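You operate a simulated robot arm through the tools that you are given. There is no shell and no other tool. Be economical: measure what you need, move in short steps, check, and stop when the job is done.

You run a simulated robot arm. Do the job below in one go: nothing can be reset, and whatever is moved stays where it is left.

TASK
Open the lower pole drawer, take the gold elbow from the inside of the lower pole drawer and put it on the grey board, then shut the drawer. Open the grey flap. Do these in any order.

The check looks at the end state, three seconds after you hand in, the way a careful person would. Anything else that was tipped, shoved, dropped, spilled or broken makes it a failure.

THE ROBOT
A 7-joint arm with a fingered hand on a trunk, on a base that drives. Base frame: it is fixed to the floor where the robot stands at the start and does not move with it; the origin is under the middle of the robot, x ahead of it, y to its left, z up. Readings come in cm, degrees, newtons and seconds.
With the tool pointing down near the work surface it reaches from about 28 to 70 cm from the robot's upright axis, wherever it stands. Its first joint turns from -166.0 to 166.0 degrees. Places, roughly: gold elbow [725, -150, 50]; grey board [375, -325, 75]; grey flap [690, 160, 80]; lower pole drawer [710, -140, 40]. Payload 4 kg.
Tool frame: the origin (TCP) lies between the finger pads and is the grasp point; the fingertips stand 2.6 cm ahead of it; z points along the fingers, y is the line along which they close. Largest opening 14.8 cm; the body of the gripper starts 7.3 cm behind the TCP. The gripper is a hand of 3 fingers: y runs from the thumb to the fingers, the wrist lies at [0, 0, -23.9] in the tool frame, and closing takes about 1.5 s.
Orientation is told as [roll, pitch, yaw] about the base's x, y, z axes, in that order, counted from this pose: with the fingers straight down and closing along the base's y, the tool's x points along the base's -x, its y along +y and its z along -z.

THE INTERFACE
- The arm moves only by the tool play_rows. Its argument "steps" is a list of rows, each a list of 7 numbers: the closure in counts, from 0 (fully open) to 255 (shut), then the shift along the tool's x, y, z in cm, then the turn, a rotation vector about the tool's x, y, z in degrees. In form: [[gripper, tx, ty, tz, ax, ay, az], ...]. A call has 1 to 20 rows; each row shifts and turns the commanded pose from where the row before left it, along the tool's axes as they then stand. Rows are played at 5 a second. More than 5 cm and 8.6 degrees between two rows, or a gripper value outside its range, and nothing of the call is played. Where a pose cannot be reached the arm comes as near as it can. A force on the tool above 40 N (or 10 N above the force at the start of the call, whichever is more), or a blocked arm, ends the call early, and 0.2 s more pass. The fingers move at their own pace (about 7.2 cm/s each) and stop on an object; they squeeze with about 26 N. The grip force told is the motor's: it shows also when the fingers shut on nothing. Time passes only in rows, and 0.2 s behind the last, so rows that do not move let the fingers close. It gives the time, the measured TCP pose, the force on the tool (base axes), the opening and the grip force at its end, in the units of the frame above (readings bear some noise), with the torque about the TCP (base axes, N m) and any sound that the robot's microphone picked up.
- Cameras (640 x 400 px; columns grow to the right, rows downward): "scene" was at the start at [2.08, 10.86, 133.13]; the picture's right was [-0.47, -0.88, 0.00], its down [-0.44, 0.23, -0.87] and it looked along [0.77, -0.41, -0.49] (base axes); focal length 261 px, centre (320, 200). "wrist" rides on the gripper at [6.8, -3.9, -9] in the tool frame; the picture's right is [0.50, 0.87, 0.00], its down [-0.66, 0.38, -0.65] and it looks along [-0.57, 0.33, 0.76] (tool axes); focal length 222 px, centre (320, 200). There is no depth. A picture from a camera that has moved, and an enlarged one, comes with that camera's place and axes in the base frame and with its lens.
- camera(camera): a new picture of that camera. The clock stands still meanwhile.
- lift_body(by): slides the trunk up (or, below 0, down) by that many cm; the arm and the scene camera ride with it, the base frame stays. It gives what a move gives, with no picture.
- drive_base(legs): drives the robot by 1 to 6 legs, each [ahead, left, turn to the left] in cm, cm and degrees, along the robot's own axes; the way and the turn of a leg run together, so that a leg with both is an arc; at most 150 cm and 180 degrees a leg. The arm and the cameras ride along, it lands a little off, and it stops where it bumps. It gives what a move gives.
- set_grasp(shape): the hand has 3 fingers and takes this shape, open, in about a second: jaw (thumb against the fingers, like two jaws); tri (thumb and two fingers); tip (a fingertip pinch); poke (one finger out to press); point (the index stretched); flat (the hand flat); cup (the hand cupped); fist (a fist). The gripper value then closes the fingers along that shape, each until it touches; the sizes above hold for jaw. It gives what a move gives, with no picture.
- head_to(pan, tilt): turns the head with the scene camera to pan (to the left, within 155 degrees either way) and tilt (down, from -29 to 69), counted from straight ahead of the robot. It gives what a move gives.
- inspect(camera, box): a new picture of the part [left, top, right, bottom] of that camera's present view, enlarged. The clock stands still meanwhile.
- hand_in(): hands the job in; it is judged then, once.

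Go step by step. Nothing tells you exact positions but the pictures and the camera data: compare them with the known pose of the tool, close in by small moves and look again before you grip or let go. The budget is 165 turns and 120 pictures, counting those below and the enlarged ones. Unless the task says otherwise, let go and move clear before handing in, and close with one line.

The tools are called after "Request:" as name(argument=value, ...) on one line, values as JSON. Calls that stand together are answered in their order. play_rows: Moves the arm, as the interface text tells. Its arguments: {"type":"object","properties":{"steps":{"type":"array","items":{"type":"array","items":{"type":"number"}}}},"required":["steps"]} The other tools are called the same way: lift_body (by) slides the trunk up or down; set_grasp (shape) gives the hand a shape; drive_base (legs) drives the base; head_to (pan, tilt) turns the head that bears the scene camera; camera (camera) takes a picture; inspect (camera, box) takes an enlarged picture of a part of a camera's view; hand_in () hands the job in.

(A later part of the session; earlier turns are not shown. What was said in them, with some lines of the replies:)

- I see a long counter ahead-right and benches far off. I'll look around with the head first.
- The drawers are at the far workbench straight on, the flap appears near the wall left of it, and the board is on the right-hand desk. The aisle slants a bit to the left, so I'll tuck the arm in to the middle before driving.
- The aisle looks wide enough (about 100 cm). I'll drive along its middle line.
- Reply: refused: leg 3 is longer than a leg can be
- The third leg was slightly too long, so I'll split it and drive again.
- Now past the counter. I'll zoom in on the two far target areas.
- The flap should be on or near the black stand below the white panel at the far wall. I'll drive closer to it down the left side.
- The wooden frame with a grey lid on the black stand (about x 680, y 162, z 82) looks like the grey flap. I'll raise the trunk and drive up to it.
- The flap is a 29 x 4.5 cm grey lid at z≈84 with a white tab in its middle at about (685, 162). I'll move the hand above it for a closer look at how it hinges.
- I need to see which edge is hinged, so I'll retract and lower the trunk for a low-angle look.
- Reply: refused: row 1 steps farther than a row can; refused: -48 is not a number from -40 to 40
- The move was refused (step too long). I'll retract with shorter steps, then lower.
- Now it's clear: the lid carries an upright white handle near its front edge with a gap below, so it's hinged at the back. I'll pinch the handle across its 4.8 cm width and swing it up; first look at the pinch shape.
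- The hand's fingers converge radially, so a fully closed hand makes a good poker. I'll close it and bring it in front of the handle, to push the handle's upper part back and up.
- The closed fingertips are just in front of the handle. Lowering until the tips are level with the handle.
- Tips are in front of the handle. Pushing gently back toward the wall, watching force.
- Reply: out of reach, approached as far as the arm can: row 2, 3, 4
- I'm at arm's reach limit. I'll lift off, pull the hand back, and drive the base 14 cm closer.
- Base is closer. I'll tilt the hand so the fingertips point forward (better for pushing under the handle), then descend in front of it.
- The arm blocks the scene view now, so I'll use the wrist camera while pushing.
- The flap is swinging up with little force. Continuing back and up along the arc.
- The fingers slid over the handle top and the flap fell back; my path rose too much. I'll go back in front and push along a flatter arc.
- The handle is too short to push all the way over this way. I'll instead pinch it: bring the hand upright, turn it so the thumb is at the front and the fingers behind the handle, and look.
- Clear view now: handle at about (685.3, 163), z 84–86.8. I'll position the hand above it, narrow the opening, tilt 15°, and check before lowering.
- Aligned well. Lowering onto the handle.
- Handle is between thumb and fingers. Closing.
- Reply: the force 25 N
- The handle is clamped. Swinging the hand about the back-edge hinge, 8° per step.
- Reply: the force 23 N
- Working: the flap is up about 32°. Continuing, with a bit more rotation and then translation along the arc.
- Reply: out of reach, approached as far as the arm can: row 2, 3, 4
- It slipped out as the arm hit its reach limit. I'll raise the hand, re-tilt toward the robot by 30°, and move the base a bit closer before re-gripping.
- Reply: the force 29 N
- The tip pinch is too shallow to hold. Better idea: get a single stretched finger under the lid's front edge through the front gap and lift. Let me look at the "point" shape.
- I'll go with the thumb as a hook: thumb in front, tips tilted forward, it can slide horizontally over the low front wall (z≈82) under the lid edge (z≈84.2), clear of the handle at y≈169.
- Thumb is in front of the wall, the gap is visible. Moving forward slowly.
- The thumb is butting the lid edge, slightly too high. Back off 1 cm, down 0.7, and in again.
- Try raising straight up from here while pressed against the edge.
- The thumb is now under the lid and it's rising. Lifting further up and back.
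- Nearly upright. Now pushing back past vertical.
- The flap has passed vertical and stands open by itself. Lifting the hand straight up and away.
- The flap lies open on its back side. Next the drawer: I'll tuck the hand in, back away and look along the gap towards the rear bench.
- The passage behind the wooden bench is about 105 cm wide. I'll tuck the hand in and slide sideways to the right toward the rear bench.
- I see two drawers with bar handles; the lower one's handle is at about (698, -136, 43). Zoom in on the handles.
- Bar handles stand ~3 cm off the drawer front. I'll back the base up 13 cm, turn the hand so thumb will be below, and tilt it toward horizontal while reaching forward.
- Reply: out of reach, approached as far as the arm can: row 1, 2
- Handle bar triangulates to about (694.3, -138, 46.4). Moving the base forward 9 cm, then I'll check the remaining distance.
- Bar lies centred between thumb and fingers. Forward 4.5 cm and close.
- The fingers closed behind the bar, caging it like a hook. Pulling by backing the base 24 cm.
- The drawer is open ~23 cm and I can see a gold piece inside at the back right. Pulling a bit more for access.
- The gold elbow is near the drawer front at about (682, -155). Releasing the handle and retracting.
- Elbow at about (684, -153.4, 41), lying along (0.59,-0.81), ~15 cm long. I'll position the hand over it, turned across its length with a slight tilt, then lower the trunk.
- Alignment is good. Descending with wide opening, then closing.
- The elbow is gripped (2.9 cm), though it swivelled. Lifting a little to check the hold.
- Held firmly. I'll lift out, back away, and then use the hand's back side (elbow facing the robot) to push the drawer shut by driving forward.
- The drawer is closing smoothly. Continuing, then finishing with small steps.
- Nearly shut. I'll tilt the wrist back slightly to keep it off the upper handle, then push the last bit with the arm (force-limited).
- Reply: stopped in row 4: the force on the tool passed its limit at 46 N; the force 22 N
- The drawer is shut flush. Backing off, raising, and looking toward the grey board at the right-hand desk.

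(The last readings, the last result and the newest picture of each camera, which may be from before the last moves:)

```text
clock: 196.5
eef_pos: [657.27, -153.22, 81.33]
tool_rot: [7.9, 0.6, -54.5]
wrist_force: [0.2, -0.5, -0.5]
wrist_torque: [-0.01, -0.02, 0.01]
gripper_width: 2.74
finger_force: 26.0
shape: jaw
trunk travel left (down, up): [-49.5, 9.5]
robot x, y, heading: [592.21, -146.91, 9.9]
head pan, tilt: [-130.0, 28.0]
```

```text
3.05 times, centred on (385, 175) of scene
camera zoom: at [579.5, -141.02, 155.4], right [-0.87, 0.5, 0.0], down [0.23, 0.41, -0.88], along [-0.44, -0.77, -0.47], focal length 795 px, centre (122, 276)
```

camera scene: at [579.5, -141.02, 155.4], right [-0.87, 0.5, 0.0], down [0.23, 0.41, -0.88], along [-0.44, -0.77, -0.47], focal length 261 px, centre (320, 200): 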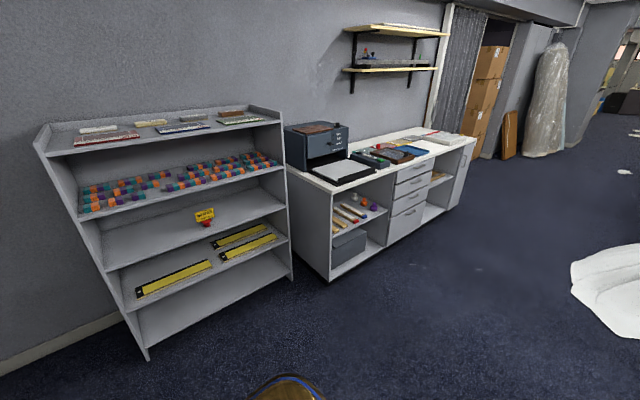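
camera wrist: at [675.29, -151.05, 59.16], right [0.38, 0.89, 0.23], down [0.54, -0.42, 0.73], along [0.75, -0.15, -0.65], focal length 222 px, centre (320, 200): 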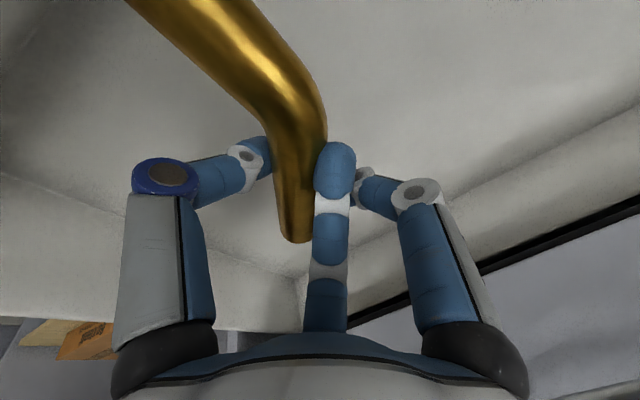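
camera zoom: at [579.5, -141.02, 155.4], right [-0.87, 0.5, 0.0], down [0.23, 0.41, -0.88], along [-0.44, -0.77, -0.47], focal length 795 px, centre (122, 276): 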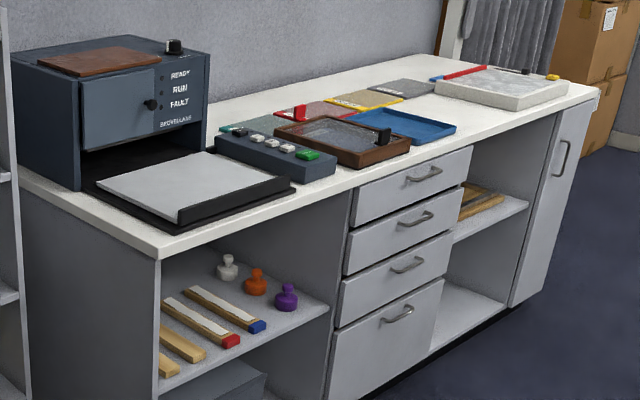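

The colour boards lie on the right desk: teal, red, yellow, then grey at about (364, -327). I'll raise the arm, turn to face the desk and move over.

Request:
play_rows(steps=[[255, 0, 0, -4.5, 0, 0, 0], [255, 0, -1, -4.5, 0, 0, 0], [255, 0, -1, -4.5, 0, 0, 0], [255, 0, -2, -4.5, 0, 0, 0], [255, 0, -2, -3, 0, 0, 0], [255, 0, 0, 0, 0, 0, 0]])

Request:
drive_base(legs=[[0, 0, -91], [15, -100, 0], [35, -100, 0]])

Request:
head_to(pan=-5, tilt=42)

Request:
camera(camera="scene")

```text
clock: 197.9
eef_pos: [650.23, -158.57, 101.44]
tool_rot: [8.0, 0.7, -54.5]
wrist_force: [0.6, 1.1, -1.1]
wrist_torque: [0.02, -0.03, -0.03]
gripper_width: 2.75
finger_force: 25.9
shape: jaw
trunk travel left (down, up): [-49.5, 9.5]
robot x, y, heading: [592.34, -146.84, 10.2]
head pan, tilt: [-130.0, 28.0]
```

```text
clock: 212.0
eef_pos: [389.98, -283.55, 101.45]
tool_rot: [8.0, 0.6, -145.9]
wrist_force: [-0.3, 0.0, -0.8]
wrist_torque: [-0.03, 0.01, -0.04]
gripper_width: 2.72
finger_force: 26.6
shape: jaw
trunk travel left (down, up): [-49.5, 9.5]
robot x, y, heading: [403.57, -226.12, -81.6]
head pan, tilt: [-130.0, 28.0]
```

```text
clock: 214.1
eef_pos: [390.13, -283.45, 101.32]
tool_rot: [7.9, 0.6, -145.8]
wrist_force: [0.8, -0.1, -1.5]
wrist_torque: [-0.05, 0.01, 0.0]
gripper_width: 2.74
finger_force: 25.2
shape: jaw
trunk travel left (down, up): [-49.5, 9.5]
robot x, y, heading: [403.18, -226.38, -81.9]
head pan, tilt: [-5.0, 42.0]
```

```text
20 pictures are left
camera scene: at [417.77, -226.23, 153.25], right [-1.0, -0.06, 0.0], down [-0.04, 0.67, -0.74], along [0.05, -0.74, -0.67], focal length 261 px, centre (320, 200)
```

scene: 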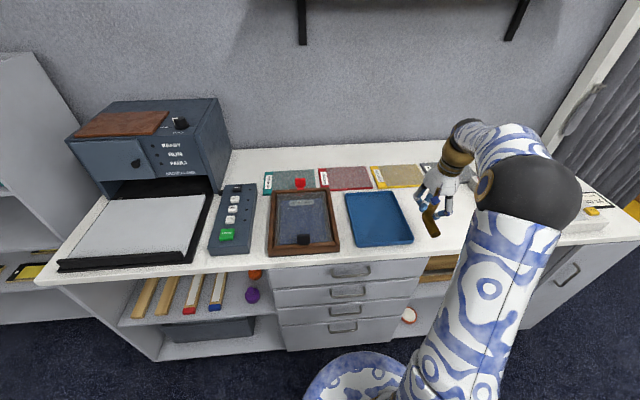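

Desk surface is at z≈87 and the grey board (behind my hand) should be centred near (370, -320). I'll first turn the hand so the elbow lies along the board's long side.

Request:
play_rows(steps=[[255, 0, 0, -2, -7, 0, 0], [255, 0, 0, 0, 0, -2, 7.6], [255, 0, 0, 0, 0, -2, 7.6], [255, 0, 0, 0, 0, -2, 7.6], [255, 0, 0, 0, 0, -2, 7.6], [255, 0, 0, 0, 0, -2, 7.6], [255, 0, 0, 0, 0, -2, 7.6], [255, 0, 0, 0, 0, -2, 7.6], [255, 0, 0, 0, 0, -2, 7.6], [255, 0, 0, 0, 0, -2, 7.6], [255, 0, 0, 0, 0, 0, 0]])

Request:
camera(camera="scene")

```text
clock: 216.5
eef_pos: [389.78, -283.35, 103.35]
tool_rot: [14.2, 0.3, 143.4]
wrist_force: [0.0, 0.3, -0.6]
wrist_torque: [-0.02, 0.04, 0.01]
gripper_width: 2.72
finger_force: 25.8
shape: jaw
trunk travel left (down, up): [-49.5, 9.5]
robot x, y, heading: [403.21, -226.06, -81.5]
head pan, tilt: [-5.0, 42.0]
```

```text
19 pictures are left
camera scene: at [417.78, -226.24, 153.25], right [-1.0, -0.06, 0.0], down [-0.04, 0.67, -0.74], along [0.05, -0.74, -0.67], focal length 261 px, centre (320, 200)
```

scene: 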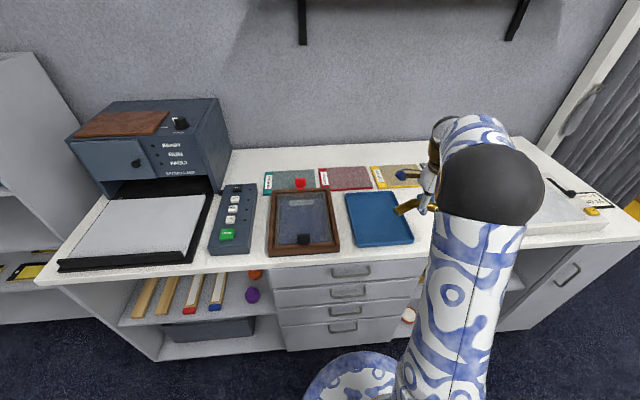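

Elbow now points along the desk. Driving in: ahead 30, right 25 should carry the hand right over the grey board.

Request:
drive_base(legs=[[0, -25, 0], [29, 0, 0]])

Request:
head_to(pan=0, tilt=50)

Request:
camera(camera="scene")

Request:
camera(camera="wrist")

```text
clock: 219.8
eef_pos: [368.63, -310.34, 103.13]
tool_rot: [14.1, 0.2, 143.3]
wrist_force: [-0.3, -0.5, -1.3]
wrist_torque: [0.01, 0.04, 0.0]
gripper_width: 2.73
finger_force: 26.1
shape: jaw
trunk travel left (down, up): [-49.5, 9.5]
robot x, y, heading: [381.62, -252.93, -81.4]
head pan, tilt: [-5.0, 42.0]
stopped in leg 2: the robot was blocked; the commanded pose is now the measured one
```

```text
clock: 220.4
eef_pos: [368.62, -310.23, 103.26]
tool_rot: [14.1, 0.3, 143.3]
wrist_force: [-0.3, 0.7, -0.9]
wrist_torque: [0.0, 0.02, 0.04]
gripper_width: 2.73
finger_force: 26.0
shape: jaw
trunk travel left (down, up): [-49.5, 9.5]
robot x, y, heading: [381.93, -253.11, -81.5]
head pan, tilt: [0.0, 50.0]
```

```text
18 pictures are left
camera scene: at [397.21, -252.36, 152.13], right [-0.99, -0.15, 0.0], down [-0.11, 0.76, -0.64], along [0.1, -0.64, -0.77], focal length 261 px, centre (320, 200)
```

scene: 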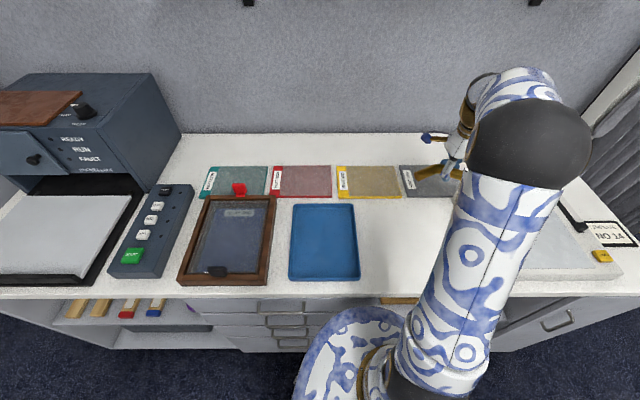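

```text
17 pictures are left
camera wrist: at [377.49, -309.36, 111.1], right [-0.1, -0.97, 0.21], down [-0.65, 0.23, 0.72], along [-0.75, -0.07, -0.66], focal length 222 px, centre (320, 200)
```

wrist: 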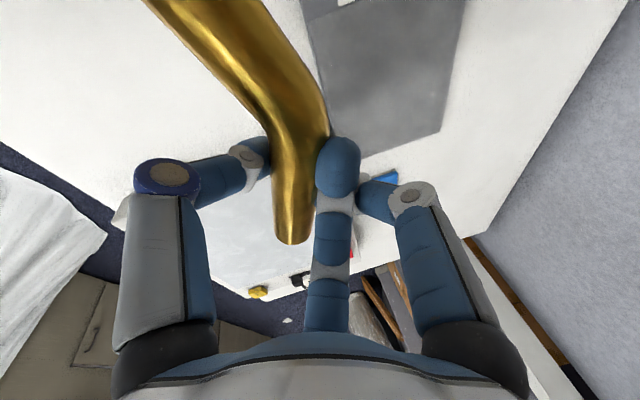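

Grey board spans about x 358–379, y -312 to -330. I'll shift so the elbow's centre is over the board centre, and descend part way.

Request:
play_rows(steps=[[255, 1.05, 2.72, 0.68, 0, 0, 0], [255, 1.05, 2.72, 0.68, 0, 0, 0], [255, 1.05, 2.72, 0.68, 0, 0, 0], [255, 1.05, 2.72, 0.68, 0, 0, 0], [255, 0, -0.7, 2.9, 0, 0, 0], [255, 0, -0.7, 2.9, 0, 0, 0], [255, 0, 0, 0, 0, 0, 0]])

Request:
inspect(camera="scene", box=[320, 110, 520, 235])

Request:
camera(camera="wrist")

```text
clock: 222.1
eef_pos: [365.22, -321.65, 97.32]
tool_rot: [14.0, 0.4, 143.3]
wrist_force: [0.3, -1.7, -0.9]
wrist_torque: [-0.01, 0.05, 0.0]
gripper_width: 2.72
finger_force: 25.9
shape: jaw
trunk travel left (down, up): [-49.5, 9.5]
robot x, y, heading: [382.29, -252.73, -81.6]
head pan, tilt: [0.0, 50.0]
```

```text
3.20 times, centred on (420, 172) of scene
camera zoom: at [397.2, -252.39, 152.13], right [-0.99, -0.15, 0.0], down [-0.11, 0.76, -0.64], along [0.1, -0.64, -0.77], focal length 834 px, centre (0, 288)
```

zoom: 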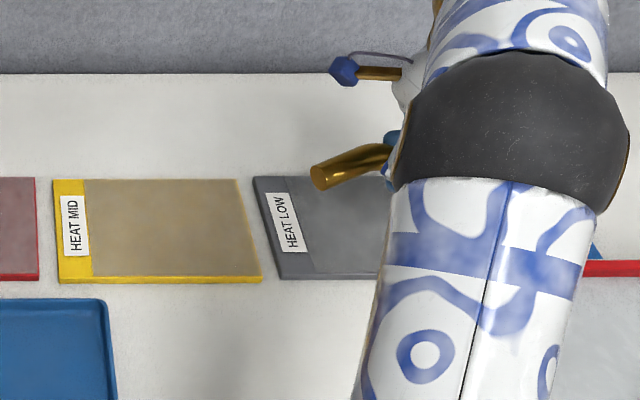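

```text
15 pictures are left
camera wrist: at [374.09, -320.87, 105.09], right [-0.1, -0.97, 0.21], down [-0.65, 0.23, 0.72], along [-0.75, -0.07, -0.66], focal length 222 px, centre (320, 200)
```

wrist: 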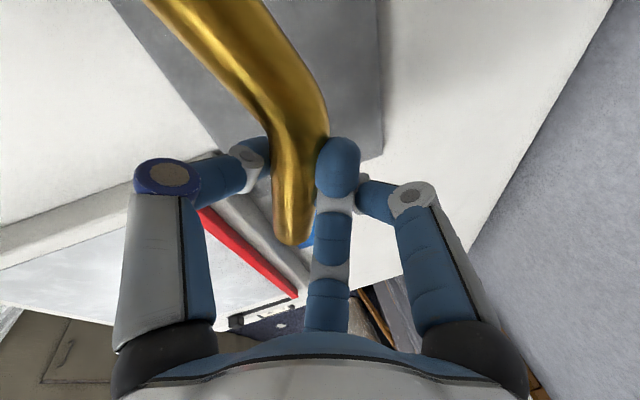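

The grey board reads "HEAT LOW"; the elbow is over it. Lowering in small steps until it touches.

Request:
play_rows(steps=[[255, 0, -0.45, 1.75, 0, 0, 0], [255, 0, -0.45, 1.75, 0, 0, 0], [255, 0, -0.12, 0.5, 0, 0, 0], [255, 0, -0.12, 0.5, 0, 0, 0], [255, 0, 0, 0, 0, 0, 0]])

Request:
inspect(camera="scene", box=[320, 110, 520, 235])

```text
clock: 223.2
eef_pos: [365.31, -321.78, 92.69]
tool_rot: [14.1, 0.3, 143.3]
wrist_force: [0.8, 0.3, -0.5]
wrist_torque: [-0.03, 0.04, 0.01]
gripper_width: 2.74
finger_force: 26.4
shape: jaw
trunk travel left (down, up): [-49.5, 9.5]
robot x, y, heading: [381.76, -252.91, -81.4]
head pan, tilt: [0.0, 50.0]
```

```text
3.20 times, centred on (420, 172) of scene
camera zoom: at [397.21, -252.37, 152.12], right [-0.99, -0.15, 0.0], down [-0.11, 0.76, -0.64], along [0.1, -0.64, -0.77], focal length 834 px, centre (0, 288)
```

zoom: 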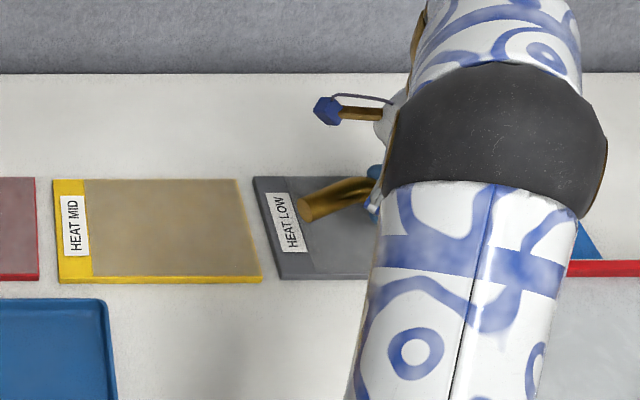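

Request:
play_rows(steps=[[255, 0, -0.1, 0.4, 0, 0, 0], [255, 0, -0.1, 0.4, 0, 0, 0], [255, 0, -0.08, 0.3, 0, 0, 0], [255, 0, 0, 0, 0, 0, 0]])

```text
clock: 224.2
eef_pos: [365.25, -321.84, 91.64]
tool_rot: [14.0, 0.3, 143.3]
wrist_force: [0.9, -0.5, -1.2]
wrist_torque: [-0.02, 0.06, 0.03]
gripper_width: 2.73
finger_force: 26.0
shape: jaw
trunk travel left (down, up): [-49.5, 9.5]
robot x, y, heading: [382.32, -253.06, -81.4]
head pan, tilt: [0.0, 50.0]
```

Request:
play_rows(steps=[[255, 0, -0.08, 0.3, 0, 0, 0], [255, 0, 0, 0, 0, 0, 0]])

Request:
play_rows(steps=[[255, 0, -0.08, 0.3, 0, 0, 0], [255, 0, 0, 0, 0, 0, 0]])

Request:
inspect(camera="scene", box=[370, 130, 470, 205])

```text
clock: 224.8
eef_pos: [365.24, -321.72, 91.22]
tool_rot: [14.1, 0.2, 143.2]
wrist_force: [-0.3, -0.5, -1.1]
wrist_torque: [-0.01, 0.03, 0.02]
gripper_width: 2.71
finger_force: 26.7
shape: jaw
trunk travel left (down, up): [-49.5, 9.5]
robot x, y, heading: [382.02, -253.56, -81.6]
head pan, tilt: [0.0, 50.0]
```

```text
clock: 225.4
eef_pos: [365.25, -321.75, 90.93]
tool_rot: [14.1, 0.3, 143.3]
wrist_force: [-0.3, 0.2, -1.1]
wrist_torque: [-0.01, 0.02, -0.01]
gripper_width: 2.71
finger_force: 26.0
shape: jaw
trunk travel left (down, up): [-49.5, 9.5]
robot x, y, heading: [381.76, -252.83, -81.5]
head pan, tilt: [0.0, 50.0]
```

```text
5.33 times, centred on (420, 168) of scene
camera zoom: at [397.21, -252.36, 152.13], right [-0.99, -0.15, 0.0], down [-0.11, 0.76, -0.64], along [0.1, -0.64, -0.77], focal length 1391 px, centre (-213, 373)
```

zoom: 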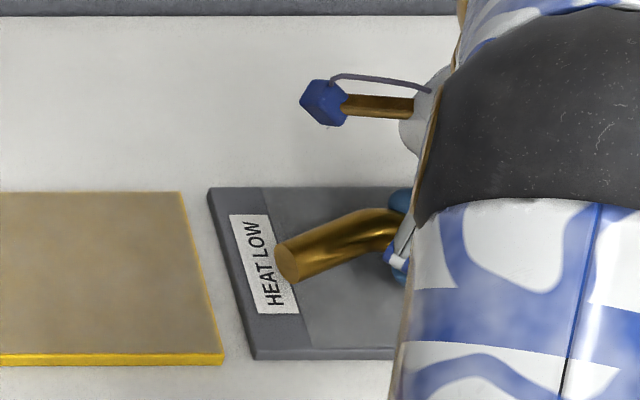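

Request:
play_rows(steps=[[255, 0, -0.08, 0.3, 0, 0, 0], [255, 0, 0, 0, 0, 0, 0]])

Request:
play_rows(steps=[[255, 0, -0.08, 0.3, 0, 0, 0], [255, 0, 0, 0, 0, 0, 0]])

Request:
play_rows(steps=[[255, 0, -0.08, 0.3, 0, 0, 0], [255, 0, 0, 0, 0, 0, 0]])

```text
clock: 226.1
eef_pos: [365.23, -321.71, 90.61]
tool_rot: [14.1, 0.3, 143.3]
wrist_force: [1.2, 0.8, -1.6]
wrist_torque: [0.01, 0.02, 0.0]
gripper_width: 2.73
finger_force: 26.1
shape: jaw
trunk travel left (down, up): [-49.5, 9.5]
robot x, y, heading: [382.34, -252.73, -81.3]
head pan, tilt: [0.0, 50.0]
```

```text
clock: 226.7
eef_pos: [365.35, -321.71, 90.49]
tool_rot: [14.2, 0.2, 143.3]
wrist_force: [-0.9, -0.2, 0.4]
wrist_torque: [0.0, -0.11, -0.03]
gripper_width: 2.72
finger_force: 25.9
shape: jaw
trunk travel left (down, up): [-49.5, 9.5]
robot x, y, heading: [381.88, -252.92, -81.5]
head pan, tilt: [0.0, 50.0]
```

```text
clock: 227.2
eef_pos: [365.41, -321.68, 90.23]
tool_rot: [14.2, 0.4, 143.3]
wrist_force: [0.6, -1.8, 14.5]
wrist_torque: [0.32, -0.28, -0.05]
gripper_width: 2.72
finger_force: 26.0
shape: jaw
trunk travel left (down, up): [-49.5, 9.5]
robot x, y, heading: [381.68, -253.37, -81.2]
head pan, tilt: [0.0, 50.0]
```

Contact made. Easing up a touch and opening partway.

Request:
play_rows(steps=[[255, 0, 0.04, -0.15, 0, 0, 0], [200, 0, 0, 0, 0, 0, 0], [180, 0, 0, 0, 0, 0, 0], [160, 0, 0, 0, 0, 0, 0], [150, 0, 0, 0, 0, 0, 0], [150, 0, 0, 0, 0, 0, 0]])

Request:
camera(camera="wrist")

```text
clock: 228.7
eef_pos: [365.36, -321.76, 90.27]
tool_rot: [14.2, 0.3, 143.2]
wrist_force: [-1.5, -1.7, 6.8]
wrist_torque: [0.12, -0.05, 0.0]
gripper_width: 5.75
finger_force: 0.0
shape: jaw
trunk travel left (down, up): [-49.5, 9.5]
robot x, y, heading: [381.9, -253.19, -81.4]
head pan, tilt: [0.0, 50.0]
```

```text
12 pictures are left
camera wrist: at [374.17, -320.89, 98.03], right [-0.1, -0.97, 0.21], down [-0.65, 0.23, 0.72], along [-0.75, -0.07, -0.66], focal length 222 px, centre (320, 200)
```

wrist: 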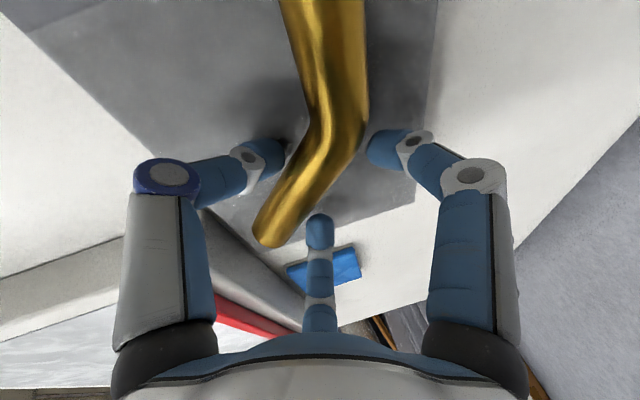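

Released; the elbow lies on the board. Lifting straight up and drawing back to check its placement.

Request:
play_rows(steps=[[130, 0, 0.5, -2, 0, 0, 0], [130, 0, 0.7, -2.9, 0, 0, 0], [130, 0, 0.7, -2.9, 0, 0, 0], [130, 0, 1, -4, 0, 0, 0], [130, 0, -3.9, -1, 0, 0, 0], [130, 0, -3.9, -1, 0, 0, 0], [130, 0, -3.9, -1, 0, 0, 0], [130, 0, -3.9, -1, 0, 0, 0], [130, -3, -3, -1, 0, 0, 0], [130, -3, -3, -1, 0, 0, 0], [130, -3, -3, 0, 0, 0, 0]])

Request:
camera(camera="scene")

```text
clock: 231.1
eef_pos: [373.44, -295.95, 102.32]
tool_rot: [14.2, 0.3, 143.3]
wrist_force: [0.3, 0.3, 1.0]
wrist_torque: [-0.01, 0.0, -0.01]
gripper_width: 7.2
finger_force: 0.0
shape: jaw
trunk travel left (down, up): [-49.5, 9.5]
robot x, y, heading: [381.66, -252.88, -81.5]
head pan, tilt: [0.0, 50.0]
```

```text
11 pictures are left
camera scene: at [397.22, -252.31, 152.13], right [-0.99, -0.15, 0.0], down [-0.11, 0.76, -0.64], along [0.1, -0.64, -0.77], focal length 261 px, centre (320, 200)
```

scene: 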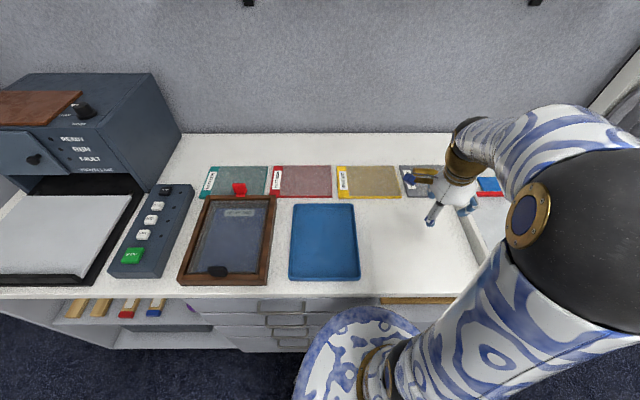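

Request:
drive_base(legs=[[-30, -25, 0]])

Request:
head_to(pan=5, tilt=40)

Request:
camera(camera="scene")

```text
clock: 233.5
eef_pos: [344.52, -269.94, 102.26]
tool_rot: [14.1, 0.3, 143.5]
wrist_force: [0.0, 0.2, -0.2]
wrist_torque: [-0.02, 0.03, 0.0]
gripper_width: 7.22
finger_force: 0.0
shape: jaw
trunk travel left (down, up): [-49.5, 9.5]
robot x, y, heading: [352.85, -226.94, -81.3]
head pan, tilt: [0.0, 50.0]
```

```text
clock: 234.2
eef_pos: [344.41, -269.97, 102.19]
tool_rot: [14.2, 0.3, 143.4]
wrist_force: [0.2, 0.1, 0.3]
wrist_torque: [-0.01, 0.0, -0.01]
gripper_width: 7.19
finger_force: 0.1
shape: jaw
trunk travel left (down, up): [-49.5, 9.5]
robot x, y, heading: [352.43, -227.01, -81.3]
head pan, tilt: [5.0, 40.0]
```

```text
10 pictures are left
camera scene: at [368.86, -226.75, 153.54], right [-0.97, -0.24, 0.0], down [-0.15, 0.62, -0.77], along [0.18, -0.74, -0.64], focal length 261 px, centre (320, 200)
```

scene: 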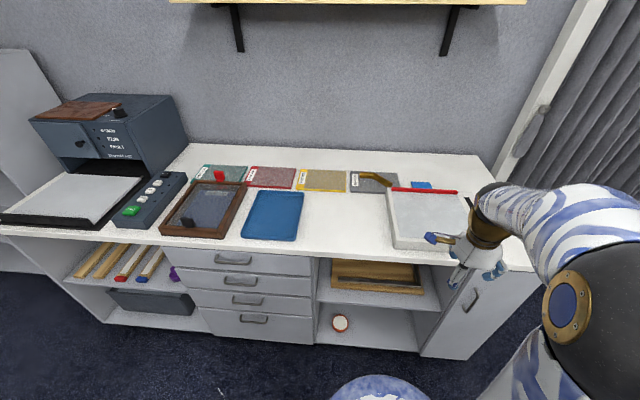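

Request:
inspect(camera="scene", box=[330, 155, 450, 215])

```text
5.33 times, centred on (390, 185) of scene
camera zoom: at [368.86, -226.75, 153.54], right [-0.97, -0.24, 0.0], down [-0.15, 0.62, -0.77], along [0.18, -0.74, -0.64], focal length 1391 px, centre (-53, 280)
```

zoom: 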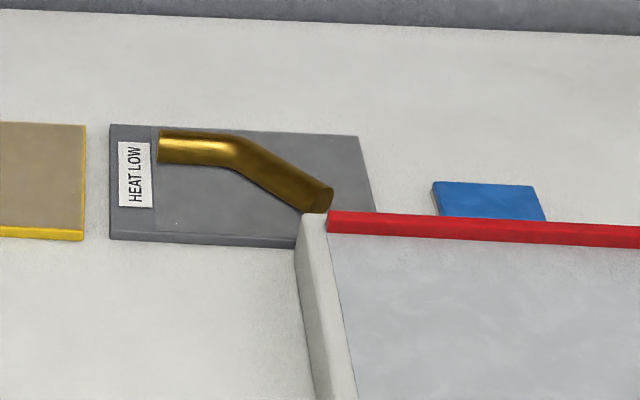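

The elbow rests fully on the grey "HEAT LOW" board, the hand is clear, the drawer is shut and the flap is open. Handing in.

Request:
hand_in()

```text
The job is handed in.
```

I've done all the parts of the job and handed it in: the gold elbow is on the grey board, the lower pole drawer is shut, and the grey flap is open.
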